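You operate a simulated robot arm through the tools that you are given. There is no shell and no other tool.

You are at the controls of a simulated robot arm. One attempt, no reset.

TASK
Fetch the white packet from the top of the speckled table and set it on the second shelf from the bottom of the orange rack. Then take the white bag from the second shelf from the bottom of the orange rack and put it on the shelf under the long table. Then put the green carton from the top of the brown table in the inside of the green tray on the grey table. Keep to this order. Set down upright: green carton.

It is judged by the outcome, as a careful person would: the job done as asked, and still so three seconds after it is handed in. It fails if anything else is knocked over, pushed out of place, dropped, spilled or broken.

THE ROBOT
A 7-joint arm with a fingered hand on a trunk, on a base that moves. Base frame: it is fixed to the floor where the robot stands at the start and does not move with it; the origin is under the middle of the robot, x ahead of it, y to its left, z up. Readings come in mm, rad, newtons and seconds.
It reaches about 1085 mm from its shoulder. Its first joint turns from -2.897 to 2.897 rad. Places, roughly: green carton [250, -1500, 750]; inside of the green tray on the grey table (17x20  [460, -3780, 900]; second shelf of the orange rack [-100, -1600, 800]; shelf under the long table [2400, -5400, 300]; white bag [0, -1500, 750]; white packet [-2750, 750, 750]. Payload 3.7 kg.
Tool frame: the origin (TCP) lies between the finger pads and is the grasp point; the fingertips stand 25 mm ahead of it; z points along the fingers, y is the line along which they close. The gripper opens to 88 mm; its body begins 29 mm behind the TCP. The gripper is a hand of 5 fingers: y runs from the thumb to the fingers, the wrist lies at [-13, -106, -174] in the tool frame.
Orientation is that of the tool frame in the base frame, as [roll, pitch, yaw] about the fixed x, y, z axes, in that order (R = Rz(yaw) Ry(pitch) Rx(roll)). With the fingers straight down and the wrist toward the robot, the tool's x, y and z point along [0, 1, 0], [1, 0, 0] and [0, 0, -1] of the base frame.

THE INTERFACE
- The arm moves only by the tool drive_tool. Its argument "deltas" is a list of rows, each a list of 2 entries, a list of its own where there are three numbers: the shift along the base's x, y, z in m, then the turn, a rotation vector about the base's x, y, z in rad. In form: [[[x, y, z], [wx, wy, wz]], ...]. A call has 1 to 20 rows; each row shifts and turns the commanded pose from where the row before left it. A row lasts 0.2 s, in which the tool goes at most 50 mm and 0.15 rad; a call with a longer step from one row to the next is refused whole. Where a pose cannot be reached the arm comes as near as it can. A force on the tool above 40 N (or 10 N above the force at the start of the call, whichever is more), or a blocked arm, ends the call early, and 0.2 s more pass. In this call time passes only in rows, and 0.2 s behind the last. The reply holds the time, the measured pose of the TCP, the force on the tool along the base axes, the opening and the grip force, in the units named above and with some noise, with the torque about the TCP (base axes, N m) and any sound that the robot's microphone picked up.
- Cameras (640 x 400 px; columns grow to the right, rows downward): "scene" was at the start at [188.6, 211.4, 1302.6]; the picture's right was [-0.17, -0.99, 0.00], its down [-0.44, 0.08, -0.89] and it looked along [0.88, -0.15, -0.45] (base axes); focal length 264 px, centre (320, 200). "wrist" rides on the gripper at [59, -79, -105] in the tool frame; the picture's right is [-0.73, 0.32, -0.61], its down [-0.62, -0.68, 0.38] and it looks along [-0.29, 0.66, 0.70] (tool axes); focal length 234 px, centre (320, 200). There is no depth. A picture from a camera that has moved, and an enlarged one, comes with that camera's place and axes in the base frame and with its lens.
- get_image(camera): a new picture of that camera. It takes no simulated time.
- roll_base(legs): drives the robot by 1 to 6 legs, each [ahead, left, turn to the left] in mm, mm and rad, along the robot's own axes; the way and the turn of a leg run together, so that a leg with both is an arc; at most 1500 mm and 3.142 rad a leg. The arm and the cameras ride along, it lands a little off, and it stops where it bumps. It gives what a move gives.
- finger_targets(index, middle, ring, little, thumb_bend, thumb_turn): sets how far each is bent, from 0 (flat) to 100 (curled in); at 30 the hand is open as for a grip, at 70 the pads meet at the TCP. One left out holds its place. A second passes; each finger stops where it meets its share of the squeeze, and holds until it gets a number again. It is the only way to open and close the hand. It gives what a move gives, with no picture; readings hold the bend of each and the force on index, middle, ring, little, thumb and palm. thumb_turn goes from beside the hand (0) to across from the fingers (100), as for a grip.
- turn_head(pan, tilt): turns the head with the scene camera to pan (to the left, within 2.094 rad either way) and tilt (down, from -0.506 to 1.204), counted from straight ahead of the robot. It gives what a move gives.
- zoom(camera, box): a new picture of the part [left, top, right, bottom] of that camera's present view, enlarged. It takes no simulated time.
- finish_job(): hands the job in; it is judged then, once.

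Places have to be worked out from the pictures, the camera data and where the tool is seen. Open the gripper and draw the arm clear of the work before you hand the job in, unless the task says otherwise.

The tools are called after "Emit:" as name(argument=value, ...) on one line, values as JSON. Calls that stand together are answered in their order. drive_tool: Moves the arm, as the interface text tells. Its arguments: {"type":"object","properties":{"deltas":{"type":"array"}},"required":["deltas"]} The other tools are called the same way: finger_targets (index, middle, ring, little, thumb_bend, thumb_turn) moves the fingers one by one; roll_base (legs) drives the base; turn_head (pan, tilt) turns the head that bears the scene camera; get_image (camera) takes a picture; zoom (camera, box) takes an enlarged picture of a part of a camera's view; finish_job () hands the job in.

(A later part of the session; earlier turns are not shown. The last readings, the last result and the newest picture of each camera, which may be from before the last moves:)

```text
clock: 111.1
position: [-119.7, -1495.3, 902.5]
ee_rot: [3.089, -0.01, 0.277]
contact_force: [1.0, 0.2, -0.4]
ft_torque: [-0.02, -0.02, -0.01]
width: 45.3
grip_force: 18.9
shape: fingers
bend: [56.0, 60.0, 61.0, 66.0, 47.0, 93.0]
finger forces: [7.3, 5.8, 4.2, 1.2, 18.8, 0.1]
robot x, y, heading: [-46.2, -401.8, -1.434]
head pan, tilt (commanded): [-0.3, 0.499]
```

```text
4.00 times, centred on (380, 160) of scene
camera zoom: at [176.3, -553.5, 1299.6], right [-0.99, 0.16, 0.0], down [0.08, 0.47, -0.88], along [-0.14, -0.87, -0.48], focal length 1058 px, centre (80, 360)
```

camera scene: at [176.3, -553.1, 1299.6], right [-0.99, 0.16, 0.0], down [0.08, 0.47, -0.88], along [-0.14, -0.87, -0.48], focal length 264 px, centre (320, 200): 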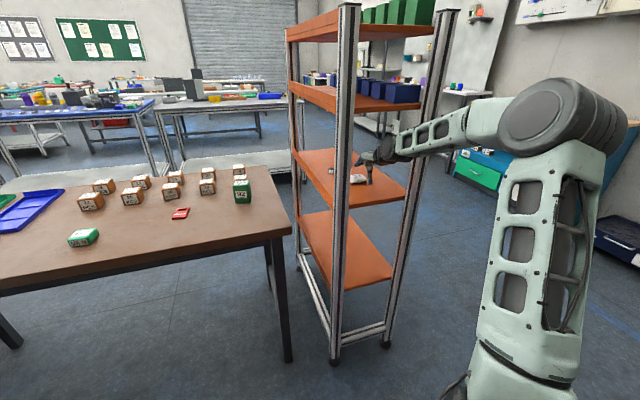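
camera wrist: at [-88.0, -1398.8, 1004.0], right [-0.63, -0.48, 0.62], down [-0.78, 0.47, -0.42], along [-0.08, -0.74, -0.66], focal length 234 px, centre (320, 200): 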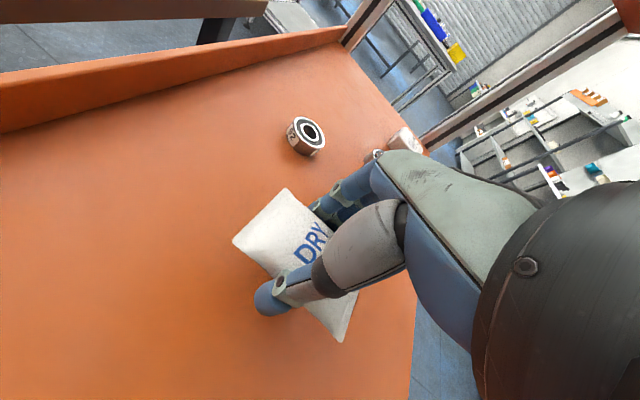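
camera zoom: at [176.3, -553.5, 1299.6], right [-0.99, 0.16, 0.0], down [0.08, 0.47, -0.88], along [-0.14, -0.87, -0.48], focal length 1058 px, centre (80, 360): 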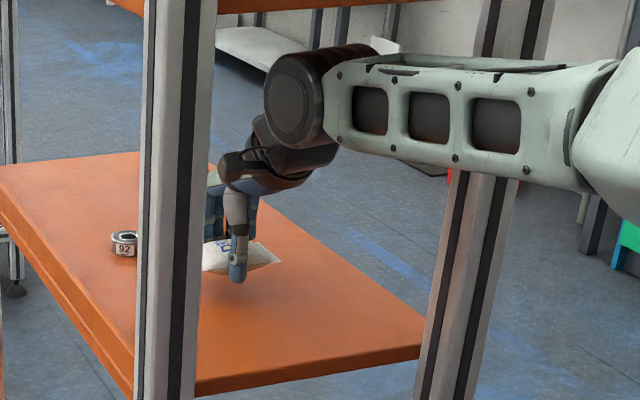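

The bag is held. I'll tilt the hand to lower the wrist and back straight out between the posts.

Emit:
drive_tool(deltas=[[[-0.002, 0.012, 0.006], [-0.098, -0.021, 0]], [[-0.002, 0.012, 0.006], [-0.098, -0.021, 0]], [[-0.002, 0.012, 0.006], [-0.078, -0.017, 0]], [[-0.0065, 0.045, 0], [0, 0, 0]], [[-0.007, 0.0475, 0], [0, 0, 0]], [[-0.0074, 0.0478, 0], [0, 0, 0]], [[-0.0074, 0.0478, 0], [0, 0, 0]], [[-0.0074, 0.0478, 0], [0, 0, 0]], [[-0.0074, 0.0478, 0.005], [0, 0, 0]], [[-0.0074, 0.0478, 0.01], [0, 0, 0]], [[-0.0074, 0.0478, 0.01], [0, 0, 0]]])

Emit:
get_image(camera="scene")

Emit:
get_image(camera="wrist")

```text
clock: 113.5
position: [-180.8, -1079.9, 951.9]
ee_rot: [2.809, 0.009, 0.277]
contact_force: [0.1, -0.1, -0.3]
ft_torque: [0.02, -0.01, 0.02]
width: 45.3
grip_force: 18.0
shape: fingers
bend: [56.0, 60.0, 61.0, 67.0, 47.0, 93.0]
finger forces: [7.3, 5.8, 4.2, 1.2, 18.9, 0.1]
robot x, y, heading: [-40.7, -396.9, -1.434]
head pan, tilt (commanded): [-0.3, 0.499]
```

```text
taken
camera scene: at [176.5, -553.5, 1299.6], right [-0.99, 0.16, 0.0], down [0.08, 0.47, -0.88], along [-0.14, -0.87, -0.48], focal length 264 px, centre (320, 200)
```

scene: 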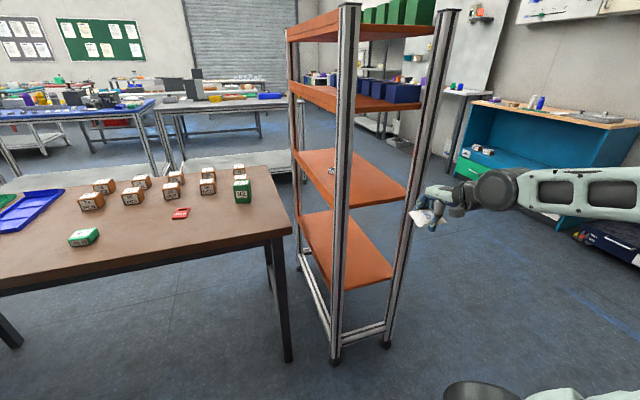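

```text
taken
camera wrist: at [-154.6, -960.2, 1025.4], right [-0.66, -0.3, 0.69], down [-0.75, 0.33, -0.58], along [-0.05, -0.9, -0.44], focal length 234 px, centre (320, 200)
```

wrist: 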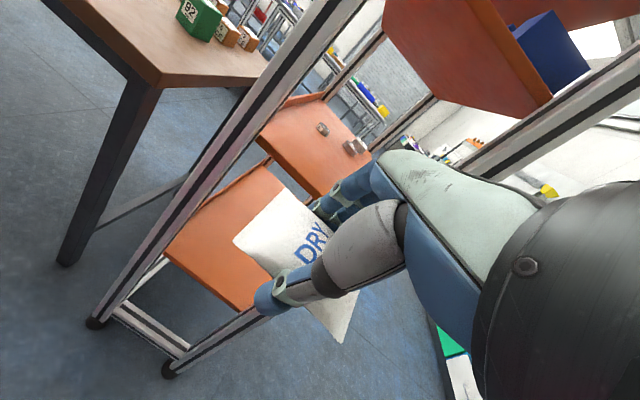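

Bag retrieved. Now I need a route to the long table at about (2400,-5400); I'll survey the surroundings.

Emit:
turn_head(pan=0.0, tilt=0.15)

Emit:
get_image(camera="scene")

Emit:
turn_head(pan=0.9, tilt=0.2)

Emit:
get_image(camera="scene")

Emit:
turn_head(pan=1.7, tilt=0.3)

Emit:
get_image(camera="scene")

```text
clock: 114.4
position: [-181.9, -1080.7, 950.4]
ee_rot: [2.81, 0.009, 0.277]
contact_force: [-0.7, -0.1, -0.7]
ft_torque: [-0.02, -0.02, 0.0]
width: 45.2
grip_force: 18.7
shape: fingers
bend: [56.0, 60.0, 61.0, 67.0, 47.0, 93.0]
finger forces: [7.3, 5.9, 4.2, 1.3, 18.8, 0.0]
robot x, y, heading: [-45.1, -397.8, -1.431]
head pan, tilt (commanded): [0.0, 0.15]
```

```text
taken
camera scene: at [203.7, -555.4, 1331.9], right [-0.99, -0.14, 0.0], down [-0.02, 0.15, -0.99], along [0.14, -0.98, -0.15], focal length 264 px, centre (320, 200)
```

scene: 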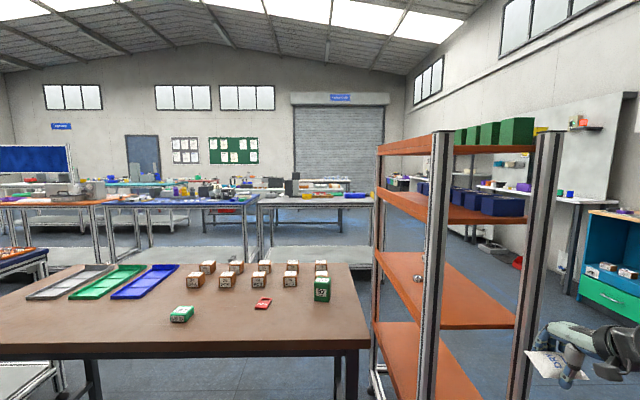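

```text
clock: 115.6
position: [-182.5, -1081.2, 952.0]
ee_rot: [2.81, 0.007, 0.277]
contact_force: [1.1, -0.2, -0.2]
ft_torque: [-0.02, -0.01, -0.01]
width: 45.3
grip_force: 18.3
shape: fingers
bend: [56.0, 60.0, 61.0, 67.0, 47.0, 93.0]
finger forces: [7.4, 5.8, 4.1, 1.2, 18.8, 0.0]
robot x, y, heading: [-45.4, -395.2, -1.43]
head pan, tilt (commanded): [0.901, 0.201]
```

```text
taken
camera scene: at [271.2, -510.9, 1327.3], right [-0.51, -0.86, 0.0], down [-0.17, 0.1, -0.98], along [0.84, -0.5, -0.2], focal length 264 px, centre (320, 200)
```

scene: 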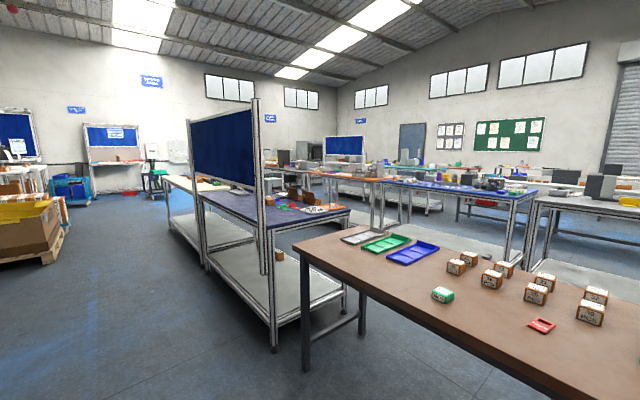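

```text
clock: 116.7
position: [-182.8, -1080.7, 951.2]
ee_rot: [2.81, 0.008, 0.277]
contact_force: [-0.2, -0.2, -1.4]
ft_torque: [-0.03, -0.02, 0.0]
width: 45.0
grip_force: 18.4
shape: fingers
bend: [56.0, 60.0, 61.0, 67.0, 47.0, 93.0]
finger forces: [7.3, 5.7, 4.2, 1.2, 18.8, 0.1]
robot x, y, heading: [-40.8, -395.3, -1.43]
head pan, tilt (commanded): [1.7, 0.3]
```

```text
taken
camera scene: at [281.0, -439.0, 1318.0], right [0.26, -0.96, 0.0], down [-0.29, -0.08, -0.96], along [0.92, 0.25, -0.3], focal length 264 px, centre (320, 200)
```

scene: 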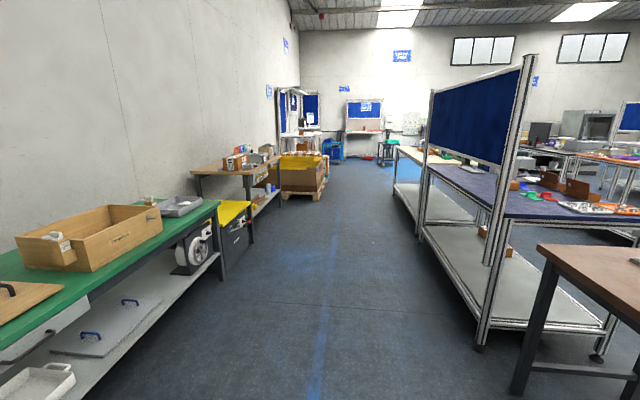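

I see the layout: the row with the brown table, then a second row near y≈-3000 to -3800 (grey and blue tables), and more beyond. I'll tuck the arm in and take the west corridor south.

Emit:
drive_tool(deltas=[[[0.0232, 0.023, 0.022], [0, 0, 0]], [[0.0232, 0.023, 0.022], [0, 0, 0]], [[0.0232, 0.023, 0.022], [0, 0, 0]], [[0.0232, 0.023, 0.022], [0, 0, 0]], [[0.0232, 0.023, 0.022], [0, 0, 0]]])

Emit:
roll_base(legs=[[0, -1250, 0], [1400, 0, 0]])

Emit:
turn_head(pan=0.2, tilt=0.3)

Emit:
get_image(camera="scene")

```text
clock: 117.9
position: [-67.6, -966.5, 1057.7]
ee_rot: [2.81, 0.008, 0.276]
contact_force: [-0.3, -0.2, -0.4]
ft_torque: [-0.02, -0.02, 0.01]
width: 45.3
grip_force: 18.2
shape: fingers
bend: [56.0, 60.0, 61.0, 67.0, 47.0, 93.0]
finger forces: [7.2, 5.7, 4.1, 1.3, 18.8, 0.1]
robot x, y, heading: [-43.0, -396.5, -1.432]
head pan, tilt (commanded): [1.7, 0.3]
```

```text
clock: 130.7
position: [-1113.1, -2526.5, 1056.7]
ee_rot: [2.811, 0.007, 0.261]
contact_force: [-0.1, -0.2, -0.4]
ft_torque: [0.01, -0.02, 0.03]
width: 45.4
grip_force: 18.3
shape: fingers
bend: [56.0, 60.0, 61.0, 67.0, 47.0, 93.0]
finger forces: [7.1, 5.7, 4.1, 1.2, 18.8, 0.1]
robot x, y, heading: [-1080.9, -1958.7, -1.449]
head pan, tilt (commanded): [1.7, 0.3]
```

```text
clock: 132.3
position: [-1112.2, -2526.2, 1057.2]
ee_rot: [2.81, 0.008, 0.258]
contact_force: [0.9, 0.7, -0.9]
ft_torque: [0.03, 0.01, -0.01]
width: 45.3
grip_force: 18.6
shape: fingers
bend: [56.0, 60.0, 61.0, 67.0, 47.0, 93.0]
finger forces: [7.2, 5.8, 4.1, 1.2, 18.8, 0.1]
robot x, y, heading: [-1078.2, -1960.4, -1.449]
head pan, tilt (commanded): [0.201, 0.3]
```

```text
taken
camera scene: at [-816.2, -2117.6, 1318.0], right [-0.95, -0.32, 0.0], down [-0.09, 0.28, -0.96], along [0.3, -0.91, -0.3], focal length 264 px, centre (320, 200)
```

scene: 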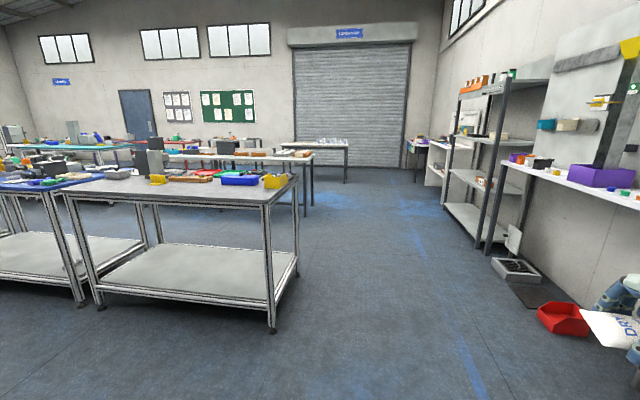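

The grey table spans x≈-84..1177, y≈-3340..-3960, and the third row starts near (275,-5120). I'll continue south and look along the corridor between rows two and three.

Emit:
roll_base(legs=[[1500, 0, 0], [1050, 0, 0.03]])

Emit:
turn_head(pan=1.3, tilt=0.3)

Emit:
get_image(camera="scene")

Emit:
turn_head(pan=0.5, tilt=0.3)

Emit:
get_image(camera="scene")

```text
clock: 144.8
position: [-703.8, -5075.8, 1057.3]
ee_rot: [2.81, 0.009, 0.321]
contact_force: [0.5, -0.5, 0.0]
ft_torque: [0.01, -0.01, 0.01]
width: 45.2
grip_force: 19.1
shape: fingers
bend: [56.0, 60.0, 61.0, 67.0, 47.0, 93.0]
finger forces: [7.4, 5.7, 4.2, 1.2, 18.7, 0.1]
robot x, y, heading: [-709.2, -4507.6, -1.389]
head pan, tilt (commanded): [0.201, 0.3]
```

```text
clock: 146.2
position: [-703.7, -5076.4, 1058.8]
ee_rot: [2.811, 0.008, 0.322]
contact_force: [-0.2, -0.2, -0.5]
ft_torque: [-0.02, 0.02, 0.01]
width: 45.4
grip_force: 18.6
shape: fingers
bend: [56.0, 60.0, 61.0, 67.0, 47.0, 93.0]
finger forces: [7.4, 5.7, 4.2, 1.2, 18.7, 0.1]
robot x, y, heading: [-705.7, -4503.8, -1.385]
head pan, tilt (commanded): [1.3, 0.3]
```

```text
taken
camera scene: at [-376.0, -4570.1, 1318.0], right [-0.09, -1.0, 0.0], down [-0.29, 0.03, -0.96], along [0.95, -0.08, -0.3], focal length 264 px, centre (320, 200)
```

scene: 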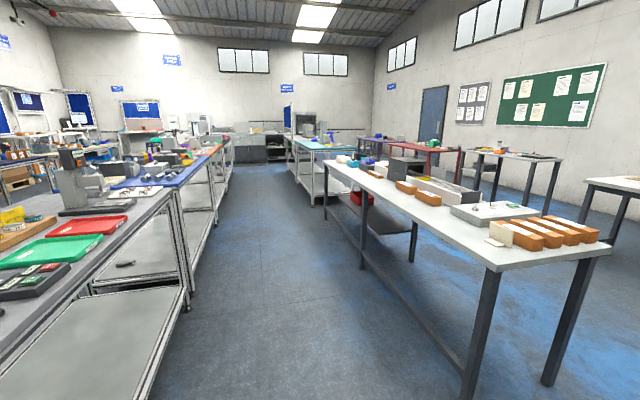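

```text
clock: 147.3
position: [-703.0, -5075.8, 1058.8]
ee_rot: [2.81, 0.01, 0.321]
contact_force: [0.5, 0.4, -1.3]
ft_torque: [0.0, 0.03, -0.01]
width: 45.2
grip_force: 18.5
shape: fingers
bend: [56.0, 60.0, 61.0, 67.0, 47.0, 93.0]
finger forces: [7.2, 5.7, 4.1, 1.2, 18.7, 0.1]
robot x, y, heading: [-704.8, -4507.6, -1.385]
head pan, tilt (commanded): [0.499, 0.3]
```

```text
taken
camera scene: at [-410.0, -4634.3, 1318.0], right [-0.78, -0.63, 0.0], down [-0.19, 0.23, -0.96], along [0.6, -0.74, -0.3], focal length 264 px, centre (320, 200)
```

scene: 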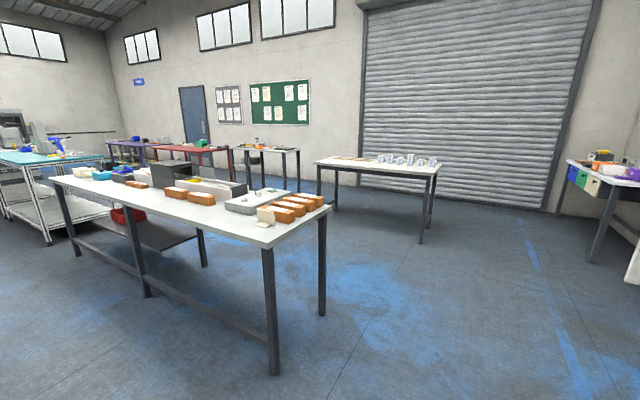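

The long white table runs from (463,-5311) to (3099,-4898); its lower shelf is in the eastern half, x≈1700–3100. The corridor is ~1.4 m wide, so I'll turn east and drive along it.

Emit:
roll_base(legs=[[0, 0, 1.457], [1500, 0, 0]])

Emit:
turn_head(pan=-0.4, tilt=0.4)

Emit:
get_image(camera="scene")

Emit:
turn_head(pan=0.0, tilt=0.4)

Emit:
get_image(camera="scene")

```text
clock: 158.1
position: [1301.2, -4433.8, 1056.6]
ee_rot: [2.812, 0.009, 1.792]
contact_force: [0.3, -0.7, -1.1]
ft_torque: [0.0, 0.0, 0.0]
width: 44.9
grip_force: 17.3
shape: fingers
bend: [56.0, 61.0, 62.0, 67.0, 47.0, 93.0]
finger forces: [7.0, 5.5, 4.0, 1.0, 17.8, 0.1]
robot x, y, heading: [737.4, -4378.8, 0.081]
head pan, tilt (commanded): [0.499, 0.3]
```

```text
clock: 159.3
position: [1301.1, -4432.8, 1059.3]
ee_rot: [2.81, 0.009, 1.791]
contact_force: [0.3, -0.4, -1.1]
ft_torque: [0.0, 0.02, -0.04]
width: 45.0
grip_force: 17.3
shape: fingers
bend: [56.0, 61.0, 62.0, 67.0, 47.0, 93.0]
finger forces: [7.0, 5.5, 4.0, 1.0, 17.8, 0.1]
robot x, y, heading: [738.4, -4385.2, 0.085]
head pan, tilt (commanded): [-0.4, 0.4]
```

```text
taken
camera scene: at [902.2, -4174.5, 1308.7], right [-0.31, -0.95, 0.0], down [-0.37, 0.12, -0.92], along [0.88, -0.29, -0.39], focal length 264 px, centre (320, 200)
```

scene: 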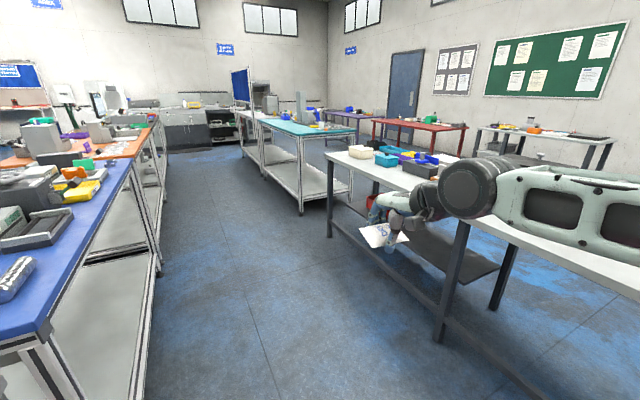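

```text
clock: 160.2
position: [1301.9, -4434.5, 1057.8]
ee_rot: [2.81, 0.008, 1.793]
contact_force: [-0.7, 0.7, -1.3]
ft_torque: [-0.01, -0.01, -0.02]
width: 45.2
grip_force: 17.4
shape: fingers
bend: [56.0, 61.0, 62.0, 67.0, 47.0, 93.0]
finger forces: [7.0, 5.5, 4.0, 1.0, 17.8, 0.1]
robot x, y, heading: [732.1, -4378.1, 0.086]
head pan, tilt (commanded): [0.0, 0.4]
```

```text
taken
camera scene: at [906.4, -4138.1, 1308.7], right [0.08, -1.0, 0.0], down [-0.39, -0.03, -0.92], along [0.92, 0.08, -0.39], focal length 264 px, centre (320, 200)
```

scene: 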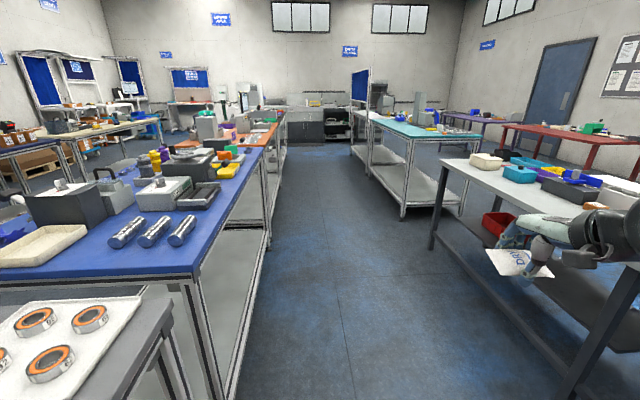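

I'll drive further east to be abreast of the shelf section and then turn to face it.

Emit:
roll_base(legs=[[1450, 0, 0], [0, 0, -1.5]])

Emit:
turn_head(pan=-0.1, tilt=0.7)

Emit:
get_image(camera="scene")

Emit:
get_image(camera="wrist")

```text
clock: 171.1
position: [2163.3, -4819.3, 1057.7]
ee_rot: [2.812, 0.009, 0.276]
contact_force: [0.6, -0.1, -0.9]
ft_torque: [-0.02, 0.01, 0.02]
width: 44.6
grip_force: 16.5
shape: fingers
bend: [56.0, 61.0, 62.0, 67.0, 47.0, 93.0]
finger forces: [6.8, 5.2, 3.8, 0.9, 17.0, 0.0]
robot x, y, heading: [2184.6, -4255.0, -1.433]
head pan, tilt (commanded): [0.0, 0.4]
```

```text
clock: 171.9
position: [2163.7, -4820.1, 1057.5]
ee_rot: [2.81, 0.007, 0.277]
contact_force: [-0.2, -0.5, -0.2]
ft_torque: [0.01, 0.02, 0.01]
width: 44.6
grip_force: 16.8
shape: fingers
bend: [56.0, 61.0, 62.0, 67.0, 47.0, 93.0]
finger forces: [6.8, 5.2, 3.8, 0.8, 16.8, 0.1]
robot x, y, heading: [2186.2, -4250.6, -1.437]
head pan, tilt (commanded): [-0.099, 0.7]
```

```text
taken
camera scene: at [2423.9, -4402.2, 1281.9], right [-1.0, -0.04, 0.0], down [-0.03, 0.64, -0.77], along [0.03, -0.76, -0.64], focal length 264 px, centre (320, 200)
```

scene: 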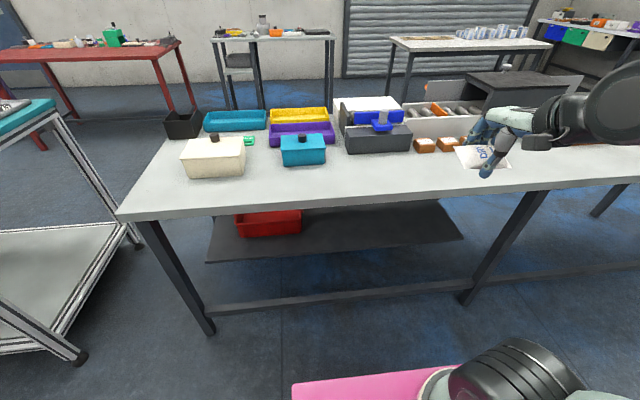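

```text
taken
camera wrist: at [2190.4, -4699.4, 1131.4], right [-0.66, -0.3, 0.68], down [-0.75, 0.33, -0.58], along [-0.05, -0.9, -0.44], focal length 234 px, centre (320, 200)
```

wrist: 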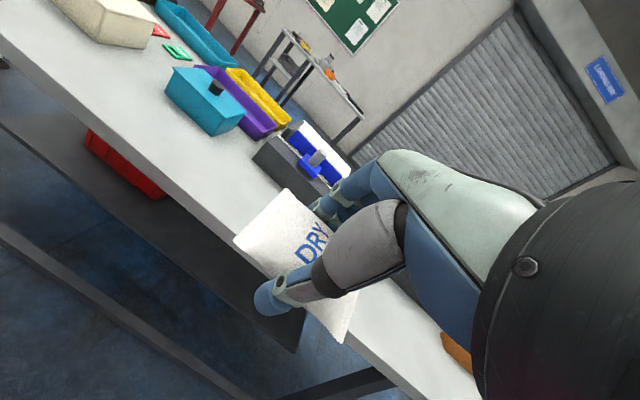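

The shelf is a dark plate at z≈250–300, set back ~200 mm behind the table's front edge, with a red bin at its left and free space to the right. I'll first move the hand ahead and lower it in the gap in front of the table.

Emit:
drive_tool(deltas=[[[0.004, -0.04, 0], [0, 0, 0]], [[0.004, -0.04, -0.01], [0, 0, 0]], [[0.004, -0.035, -0.03], [0, 0, 0]], [[0, -0.005, -0.045], [0, 0, 0]], [[0, 0, -0.045], [0, 0, 0]], [[0, 0, -0.045], [0, 0, 0]], [[0, 0, -0.045], [0, 0, 0]], [[0, 0, -0.045], [0, 0, 0]]])

Emit:
get_image(camera="scene")

Emit:
get_image(camera="wrist")

```text
clock: 173.7
position: [2165.1, -4976.6, 813.6]
ee_rot: [2.811, 0.011, 0.266]
contact_force: [6.9, -0.4, -0.4]
ft_torque: [0.04, 0.35, -0.27]
width: 44.2
grip_force: 16.5
shape: fingers
bend: [57.0, 61.0, 62.0, 67.0, 47.0, 93.0]
finger forces: [6.7, 5.1, 3.8, 0.7, 16.5, 0.0]
out of reach, approached as far as the arm can: row 7, 8
robot x, y, heading: [2187.0, -4249.4, -1.43]
head pan, tilt (commanded): [-0.099, 0.7]
```

```text
taken
camera scene: at [2425.7, -4402.6, 1281.5], right [-1.0, -0.04, 0.0], down [-0.03, 0.64, -0.76], along [0.03, -0.76, -0.64], focal length 264 px, centre (320, 200)
```

scene: 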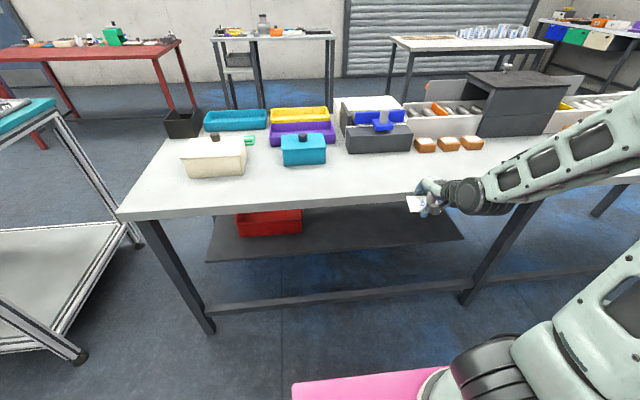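

```text
taken
camera wrist: at [2194.1, -4856.8, 886.7], right [-0.67, -0.29, 0.69], down [-0.74, 0.34, -0.58], along [-0.06, -0.9, -0.44], focal length 234 px, centre (320, 200)
```

wrist: 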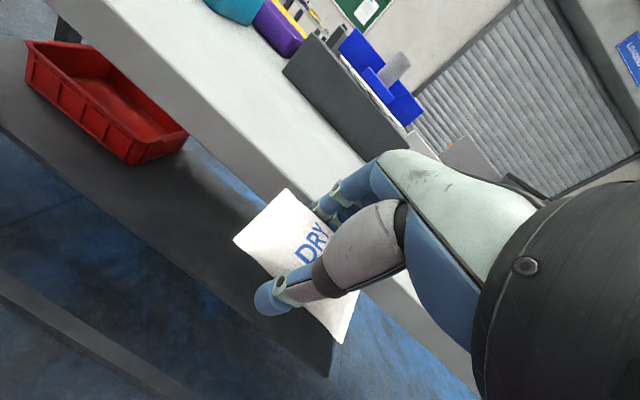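

The arm is too folded here (out of reach near the base) and the bag is close to the table edge. I'll raise it and pull back, then back the base up so the arm can be more extended when lowering.

Emit:
drive_tool(deltas=[[[0, 0.015, 0.04], [0, 0, 0]], [[0, 0.015, 0.045], [0, 0, 0]], [[0, 0, 0.045], [0, 0, 0]]])

Emit:
zoom(camera="scene", box=[380, 100, 640, 260])

```text
clock: 174.5
position: [2170.9, -4944.7, 941.8]
ee_rot: [2.81, 0.008, 0.281]
contact_force: [0.8, 1.0, -0.1]
ft_torque: [-0.01, 0.01, -0.03]
width: 44.3
grip_force: 15.9
shape: fingers
bend: [57.0, 61.0, 62.0, 67.0, 47.0, 93.0]
finger forces: [6.7, 4.9, 3.5, 0.7, 16.0, 0.0]
robot x, y, heading: [2188.5, -4254.8, -1.433]
head pan, tilt (commanded): [-0.099, 0.7]
```

```text
2.46 times, centred on (510, 180) of scene
camera zoom: at [2424.3, -4402.3, 1281.8], right [-1.0, -0.04, 0.0], down [-0.03, 0.64, -0.76], along [0.03, -0.76, -0.64], focal length 651 px, centre (-148, 249)
```

zoom: 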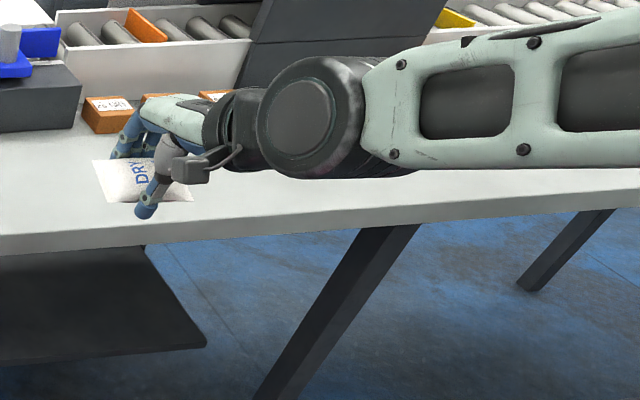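

The grip force has crept down slightly, so I'll re-tighten the fingers, then back the base up ~110 mm.

Emit:
finger_targets(index=70, middle=70, ring=70, little=70, thumb_bend=70)

Emit:
roll_base(legs=[[-110, 0, 0]])

Emit:
get_image(camera="wrist")

```text
clock: 175.5
position: [2169.8, -4942.7, 941.5]
ee_rot: [2.809, 0.008, 0.276]
contact_force: [-0.4, 0.3, 0.6]
ft_torque: [-0.01, 0.02, 0.0]
width: 44.5
grip_force: 17.4
shape: fingers
bend: [58.0, 63.0, 64.0, 69.0, 43.0, 94.0]
finger forces: [6.8, 5.4, 4.0, 0.9, 17.6, 0.1]
robot x, y, heading: [2186.4, -4251.8, -1.431]
head pan, tilt (commanded): [-0.099, 0.7]
```

```text
clock: 176.7
position: [2153.0, -4830.0, 941.1]
ee_rot: [2.809, 0.009, 0.277]
contact_force: [-0.2, 0.6, -0.6]
ft_torque: [0.01, -0.03, -0.01]
width: 44.4
grip_force: 17.2
shape: fingers
bend: [58.0, 63.0, 64.0, 69.0, 43.0, 94.0]
finger forces: [6.7, 5.3, 4.0, 0.8, 17.5, 0.0]
robot x, y, heading: [2169.2, -4136.5, -1.436]
head pan, tilt (commanded): [-0.099, 0.7]
```

```text
taken
camera wrist: at [2180.2, -4710.0, 1015.7], right [-0.66, -0.3, 0.68], down [-0.75, 0.33, -0.58], along [-0.05, -0.9, -0.44], focal length 234 px, centre (320, 200)
```

wrist: 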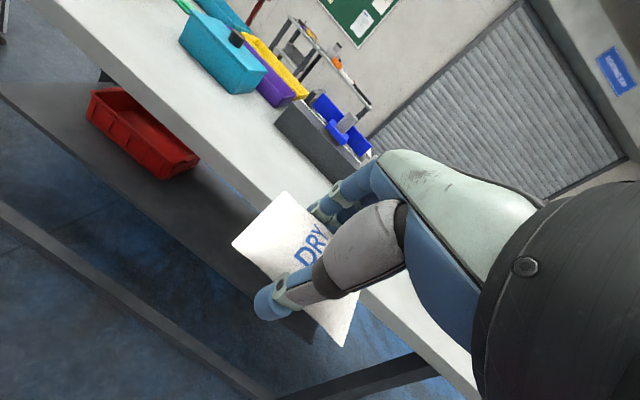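

Now extend forward to just before the table edge and descend, watching for reach limits.

Emit:
drive_tool(deltas=[[[0.003, -0.044, 0], [0, 0, 0]], [[0.003, -0.044, 0], [0, 0, 0]], [[0.003, -0.04, -0.01], [0, 0, 0]], [[0, 0, -0.045], [0, 0, 0]], [[0, 0, -0.045], [0, 0, 0]], [[0, 0, -0.045], [0, 0, 0]], [[0, 0, -0.045], [0, 0, 0]]])

Emit:
get_image(camera="scene")

Emit:
get_image(camera="wrist")

```text
clock: 178.3
position: [2159.0, -4959.6, 750.8]
ee_rot: [2.808, 0.01, 0.275]
contact_force: [-0.5, 1.1, -0.7]
ft_torque: [-0.01, 0.04, 0.01]
width: 44.3
grip_force: 17.0
shape: fingers
bend: [58.0, 63.0, 64.0, 69.0, 43.0, 94.0]
finger forces: [6.7, 5.3, 3.9, 0.9, 17.2, 0.0]
robot x, y, heading: [2168.5, -4136.0, -1.432]
head pan, tilt (commanded): [-0.099, 0.7]
```

```text
taken
camera scene: at [2408.3, -4289.0, 1281.9], right [-1.0, -0.04, 0.0], down [-0.02, 0.64, -0.76], along [0.03, -0.76, -0.64], focal length 264 px, centre (320, 200)
```

scene: 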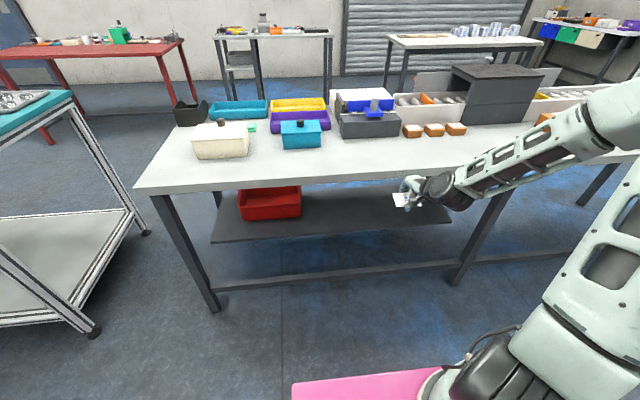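

```text
taken
camera wrist: at [2186.5, -4839.0, 823.3], right [-0.66, -0.3, 0.69], down [-0.75, 0.33, -0.58], along [-0.05, -0.9, -0.44], focal length 234 px, centre (320, 200)
```

wrist: 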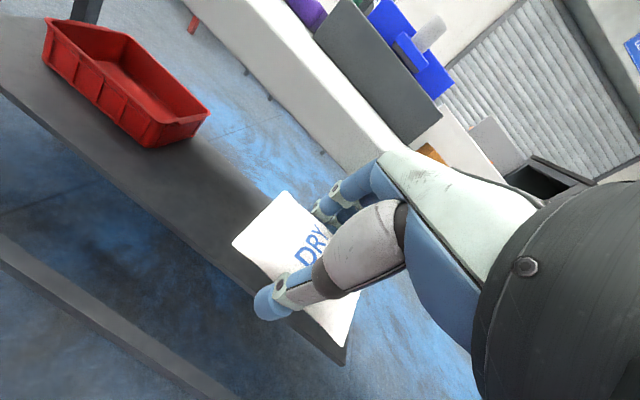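

Still reachable at z=751. The shelf is ~390 mm deep, front edge through about (2983,-5125)–(1741,-5322). I'll continue down.

Emit:
drive_tool(deltas=[[[0, 0, -0.045], [0, 0, 0]], [[0, 0, -0.045], [0, 0, 0]], [[0, 0, -0.045], [0, 0, 0]], [[0, 0, -0.045], [0, 0, 0]], [[0, 0, -0.045], [0, 0, 0]], [[0, 0, -0.045], [0, 0, 0]]])

Emit:
get_image(camera="scene")

Emit:
get_image(camera="wrist")

```text
clock: 179.7
position: [2163.4, -4959.0, 482.0]
ee_rot: [2.807, 0.009, 0.276]
contact_force: [0.4, 0.1, -0.9]
ft_torque: [-0.03, -0.03, 0.02]
width: 44.3
grip_force: 16.8
shape: fingers
bend: [59.0, 63.0, 64.0, 69.0, 44.0, 94.0]
finger forces: [6.7, 5.2, 3.8, 0.7, 16.9, 0.0]
robot x, y, heading: [2168.3, -4141.4, -1.437]
head pan, tilt (commanded): [-0.099, 0.7]
```

```text
taken
camera scene: at [2408.0, -4289.3, 1281.9], right [-1.0, -0.04, 0.0], down [-0.02, 0.64, -0.76], along [0.03, -0.76, -0.64], focal length 264 px, centre (320, 200)
```

scene: 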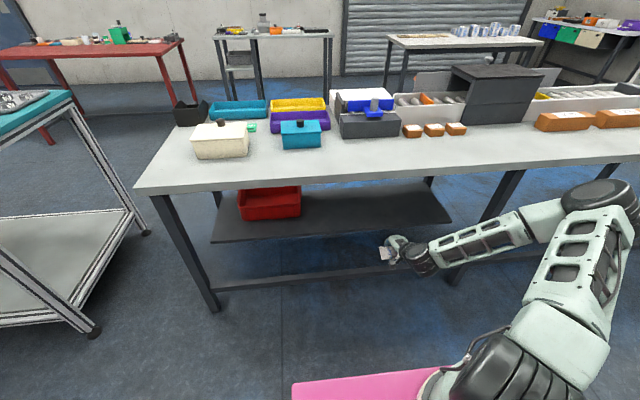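

```text
taken
camera wrist: at [2192.0, -4838.6, 553.9], right [-0.66, -0.3, 0.69], down [-0.75, 0.33, -0.58], along [-0.05, -0.9, -0.44], focal length 234 px, centre (320, 200)
```

wrist: 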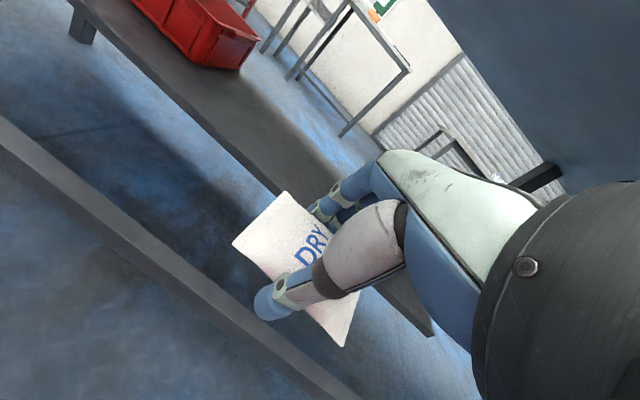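

Shelf height triangulates to z≈298. The hand is now low enough; I'll drive the base forward 170 mm so the hand passes under the table top while the elbow stays in front of the edge.

Emit:
roll_base(legs=[[170, 0, 0]])

Emit:
get_image(camera="scene")

Emit:
get_image(camera="wrist")

```text
clock: 181.2
position: [2188.9, -5127.9, 480.4]
ee_rot: [2.81, 0.007, 0.276]
contact_force: [-0.1, -0.6, 0.3]
ft_torque: [-0.05, 0.01, 0.02]
width: 44.3
grip_force: 16.8
shape: fingers
bend: [59.0, 63.0, 64.0, 69.0, 44.0, 94.0]
finger forces: [6.6, 5.2, 3.8, 0.7, 16.9, 0.1]
robot x, y, heading: [2190.4, -4308.5, -1.435]
head pan, tilt (commanded): [-0.099, 0.7]
```

```text
taken
camera scene: at [2431.4, -4457.5, 1281.9], right [-1.0, -0.04, 0.0], down [-0.02, 0.64, -0.76], along [0.03, -0.76, -0.64], focal length 264 px, centre (320, 200)
```

scene: 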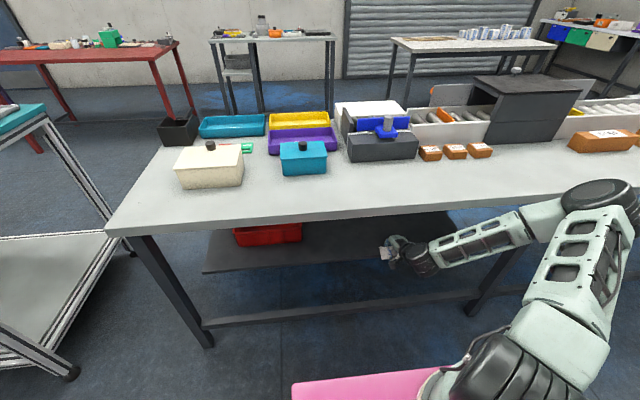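

```text
taken
camera wrist: at [2215.6, -5007.0, 554.2], right [-0.66, -0.3, 0.68], down [-0.75, 0.33, -0.58], along [-0.05, -0.9, -0.44], focal length 234 px, centre (320, 200)
```

wrist: 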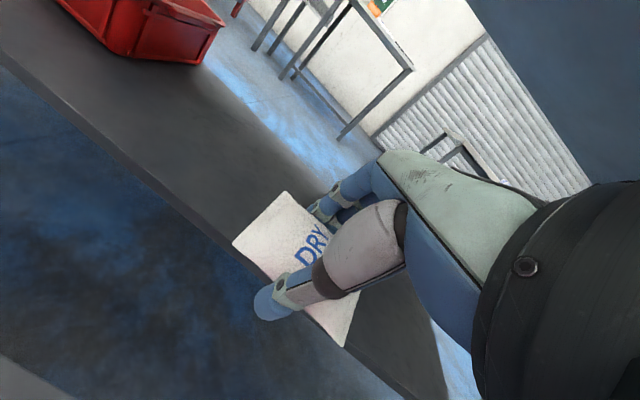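

Shelf is right ahead of the hand. I'll extend halfway while descending and check the elbow's clearance to the table edge.

Emit:
drive_tool(deltas=[[[0.0058, -0.037, -0.0167], [0, 0, 0]], [[0.0058, -0.037, -0.0167], [0, 0, 0]], [[0.0058, -0.037, -0.0167], [0, 0, 0]]])

Emit:
get_image(camera="scene")

Emit:
get_image(camera="wrist")

```text
clock: 182.0
position: [2198.6, -5235.7, 430.6]
ee_rot: [2.812, 0.005, 0.272]
contact_force: [-0.4, 0.3, -0.2]
ft_torque: [-0.03, -0.03, -0.01]
width: 44.1
grip_force: 16.6
shape: fingers
bend: [59.0, 63.0, 64.0, 69.0, 44.0, 94.0]
finger forces: [6.7, 5.3, 3.8, 0.6, 16.8, 0.1]
robot x, y, heading: [2193.9, -4305.2, -1.433]
head pan, tilt (commanded): [-0.099, 0.7]
```

```text
taken
camera scene: at [2430.6, -4453.5, 1282.3], right [-1.0, -0.04, 0.0], down [-0.02, 0.64, -0.77], along [0.03, -0.77, -0.64], focal length 264 px, centre (320, 200)
```

scene: 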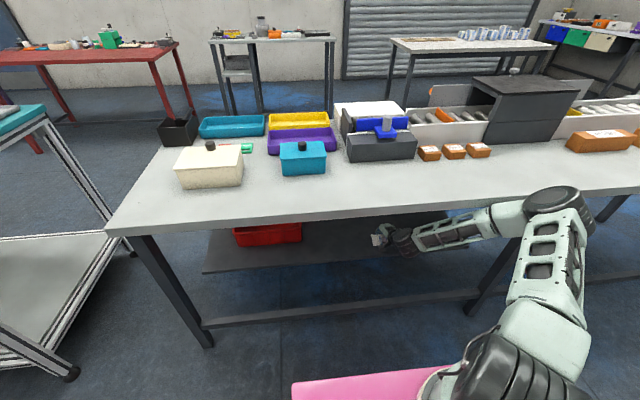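

```text
taken
camera wrist: at [2226.7, -5115.4, 505.3], right [-0.67, -0.3, 0.68], down [-0.74, 0.33, -0.58], along [-0.05, -0.89, -0.44], focal length 234 px, centre (320, 200)
```

wrist: 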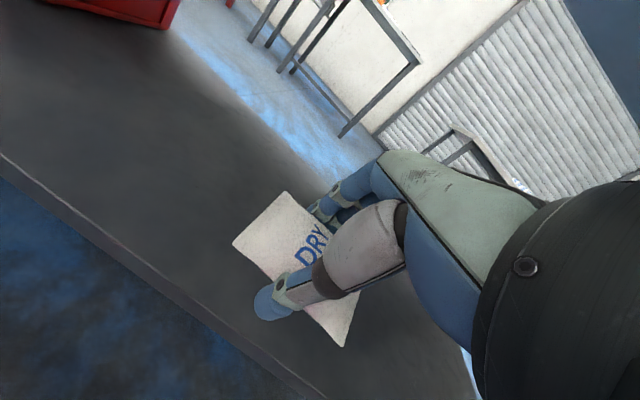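

The elbow is in front of the table edge; going lower before extending keeps the forearm clear of the table top. I'll descend to z≈362 first, then extend ~80 mm more.

Emit:
drive_tool(deltas=[[[0, 0, -0.035], [0, 0, 0]], [[0, 0, -0.033], [0, 0, 0]], [[0.005, -0.03, 0], [0, 0, 0]]])

Emit:
get_image(camera="scene")

Emit:
get_image(camera="wrist")

Emit:
zoom(camera="scene", box=[350, 160, 610, 320])

```text
clock: 183.0
position: [2149.4, -5238.3, 347.6]
ee_rot: [2.835, -0.003, 0.227]
contact_force: [-1.0, 0.1, 5.5]
ft_torque: [0.02, 0.11, 0.01]
width: 44.2
grip_force: 19.3
shape: fingers
bend: [59.0, 63.0, 64.0, 69.0, 45.0, 94.0]
finger forces: [7.6, 5.3, 4.2, 3.4, 18.0, 0.0]
robot x, y, heading: [2174.2, -4290.2, -1.464]
head pan, tilt (commanded): [-0.099, 0.7]
stopped in row 3: the arm was blocked; the commanded pose is now the measured one
```

```text
taken
camera scene: at [2409.2, -4446.8, 1282.0], right [-1.0, -0.01, 0.0], down [-0.01, 0.64, -0.77], along [0.01, -0.77, -0.64], focal length 264 px, centre (320, 200)
```

scene: 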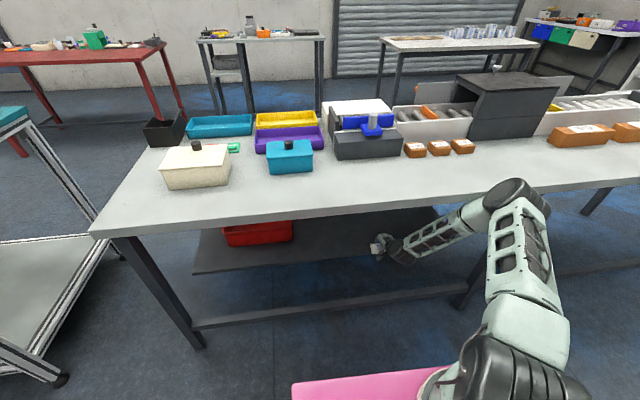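

```text
taken
camera wrist: at [2182.1, -5121.3, 425.1], right [-0.68, -0.29, 0.68], down [-0.73, 0.38, -0.57], along [-0.09, -0.88, -0.47], focal length 234 px, centre (320, 200)
```

wrist: 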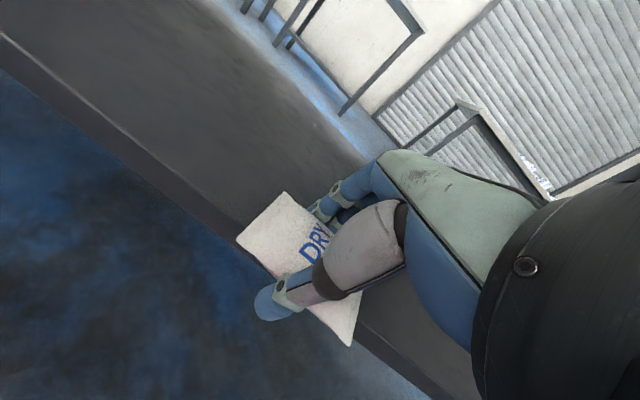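

```text
2.46 times, centred on (480, 240) of scene
camera zoom: at [2409.2, -4446.8, 1282.0], right [-1.0, -0.01, 0.0], down [-0.01, 0.64, -0.77], along [0.01, -0.77, -0.64], focal length 651 px, centre (-74, 102)
```

zoom: 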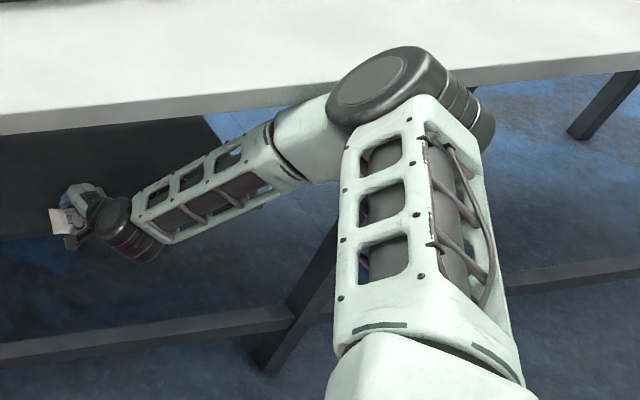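

The thumb ran against the shelf's front edge — the shelf top must be nearer z≈330 — and the base was nudged back slightly. I'll back off and raise, then check nothing has shifted.

Emit:
drive_tool(deltas=[[[0, 0.012, 0.004], [0, 0, 0]], [[0, 0.004, 0.025], [0, 0, 0]], [[0, 0, 0.025], [0, 0, 0]]])

Emit:
get_image(camera="wrist")

Emit:
get_image(camera="scene")

```text
clock: 183.8
position: [2150.1, -5225.2, 405.3]
ee_rot: [2.831, 0.001, 0.231]
contact_force: [0.2, -0.3, -0.9]
ft_torque: [-0.01, -0.03, -0.01]
width: 44.2
grip_force: 18.4
shape: fingers
bend: [59.0, 63.0, 64.0, 69.0, 45.0, 94.0]
finger forces: [7.9, 5.1, 3.9, 1.7, 18.2, 0.0]
robot x, y, heading: [2179.8, -4286.7, -1.46]
head pan, tilt (commanded): [-0.099, 0.7]
```

```text
taken
camera wrist: at [2182.9, -5108.6, 482.4], right [-0.68, -0.29, 0.68], down [-0.73, 0.38, -0.57], along [-0.09, -0.88, -0.46], focal length 234 px, centre (320, 200)
```

wrist: 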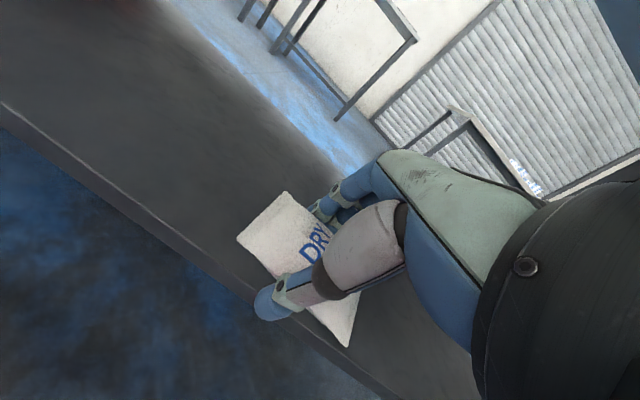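

```text
taken
camera scene: at [2410.0, -4447.6, 1281.9], right [-1.0, -0.01, 0.0], down [-0.01, 0.64, -0.76], along [0.01, -0.76, -0.64], focal length 264 px, centre (320, 200)
```

scene: 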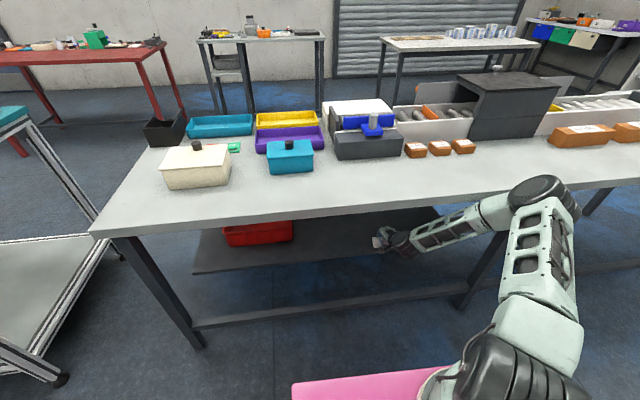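

Comparing the two wrist views, the shelf top is at z≈320 and its front edge at y≈-5229 (x=2150). I'll back the base 60 mm for a straighter, lower forearm, then extend with slightly more tilt.

Emit:
roll_base(legs=[[-60, 0, 0]])

Emit:
drive_tool(deltas=[[[0.004, -0.035, 0], [-0.034, -0.004, 0]], [[0.004, -0.035, 0], [-0.034, -0.004, 0]], [[0.004, -0.035, -0.005], [-0.034, -0.004, 0]], [[0.004, -0.035, -0.005], [-0.034, -0.004, 0]]])

Emit:
get_image(camera="scene")

Emit:
get_image(camera="wrist")

```text
clock: 184.8
position: [2142.4, -5165.2, 406.1]
ee_rot: [2.831, -0.001, 0.229]
contact_force: [0.5, -0.1, -0.4]
ft_torque: [0.04, -0.02, 0.01]
width: 44.1
grip_force: 17.8
shape: fingers
bend: [59.0, 63.0, 64.0, 69.0, 45.0, 94.0]
finger forces: [7.7, 5.1, 3.9, 1.7, 18.3, 0.0]
robot x, y, heading: [2168.5, -4229.5, -1.468]
head pan, tilt (commanded): [-0.099, 0.7]
```

```text
clock: 185.8
position: [2144.2, -5298.6, 396.4]
ee_rot: [2.701, 0.013, 0.217]
contact_force: [-1.0, 0.5, 0.3]
ft_torque: [0.02, -0.01, 0.0]
width: 44.0
grip_force: 18.2
shape: fingers
bend: [59.0, 63.0, 64.0, 69.0, 45.0, 94.0]
finger forces: [7.8, 5.1, 3.7, 1.7, 18.1, 0.1]
out of reach, approached as far as the arm can: row 4
robot x, y, heading: [2171.2, -4225.3, -1.461]
head pan, tilt (commanded): [-0.099, 0.7]
```

```text
taken
camera scene: at [2400.0, -4383.6, 1282.6], right [-1.0, 0.0, 0.0], down [0.0, 0.64, -0.77], along [0.0, -0.77, -0.64], focal length 264 px, centre (320, 200)
```

scene: 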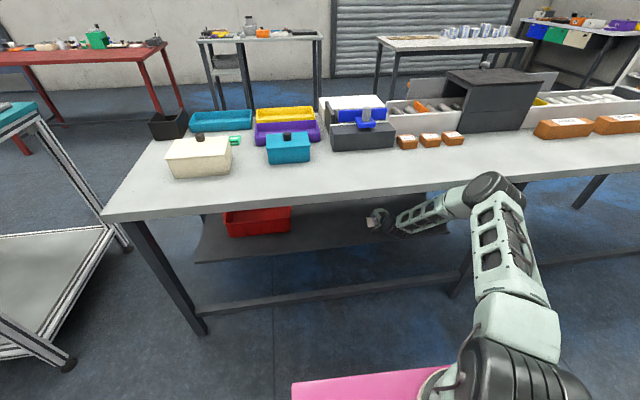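

```text
taken
camera wrist: at [2177.0, -5172.8, 457.0], right [-0.69, -0.19, 0.7], down [-0.71, 0.31, -0.63], along [-0.1, -0.93, -0.35], focal length 234 px, centre (320, 200)
```

wrist: 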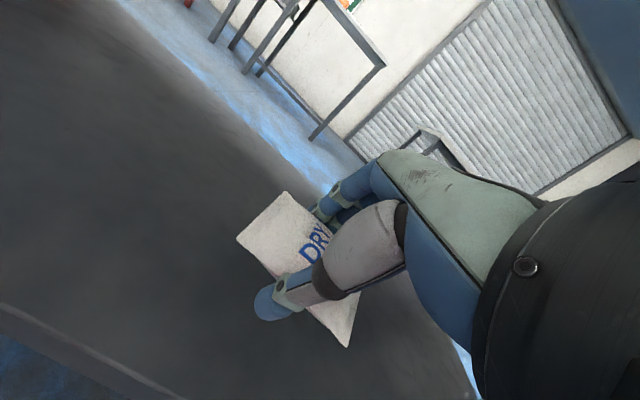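

The bag is over the shelf but the arm is near full stretch. I'll nudge the base forward 30 mm, then lower gently until contact.

Emit:
roll_base(legs=[[30, 0, 0]])

Emit:
drive_tool(deltas=[[[0, 0, -0.012], [0, 0, 0]], [[0, 0, -0.012], [0, 0, 0]]])

Emit:
get_image(camera="wrist")

Emit:
zoom(camera="scene", box=[330, 150, 530, 270])

```text
clock: 186.5
position: [2144.2, -5297.9, 388.2]
ee_rot: [2.715, 0.011, 0.217]
contact_force: [0.1, -0.6, 0.1]
ft_torque: [0.0, 0.0, 0.0]
width: 44.2
grip_force: 18.1
shape: fingers
bend: [59.0, 63.0, 64.0, 69.0, 45.0, 94.0]
finger forces: [7.7, 5.1, 3.9, 1.7, 18.3, 0.0]
robot x, y, heading: [2167.7, -4229.7, -1.471]
head pan, tilt (commanded): [-0.099, 0.7]
stopped in leg 1: the robot was blocked; the commanded pose is now the measured one
```

```text
clock: 187.1
position: [2145.3, -5297.7, 388.2]
ee_rot: [2.714, 0.01, 0.216]
contact_force: [-0.2, 0.3, -0.6]
ft_torque: [0.01, 0.01, 0.0]
width: 44.3
grip_force: 18.0
shape: fingers
bend: [59.0, 63.0, 64.0, 69.0, 45.0, 94.0]
finger forces: [7.7, 5.1, 4.0, 1.6, 18.2, 0.1]
out of reach, approached as far as the arm can: row 1, 2
robot x, y, heading: [2167.8, -4226.7, -1.464]
head pan, tilt (commanded): [-0.099, 0.7]
```

```text
taken
camera wrist: at [2178.1, -5172.9, 451.1], right [-0.69, -0.2, 0.69], down [-0.71, 0.31, -0.63], along [-0.1, -0.93, -0.36], focal length 234 px, centre (320, 200)
```

wrist: 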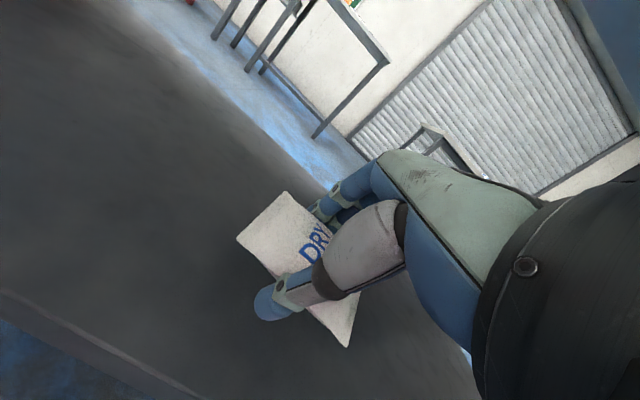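

```text
3.20 times, centred on (430, 210) of scene
camera zoom: at [2402.4, -4389.1, 1281.9], right [-1.0, -0.01, 0.0], down [0.0, 0.64, -0.76], along [0.0, -0.76, -0.64], focal length 846 px, centre (-32, 168)
```

zoom: 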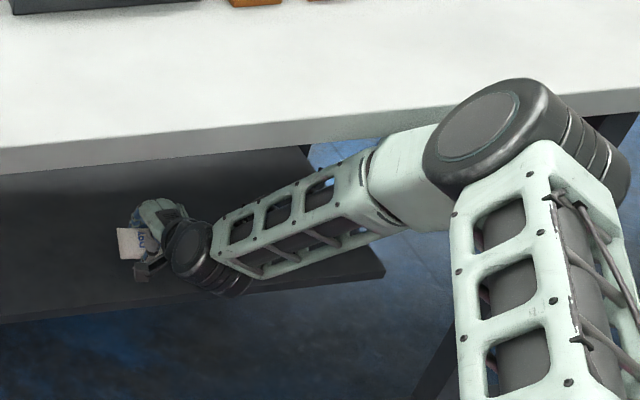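

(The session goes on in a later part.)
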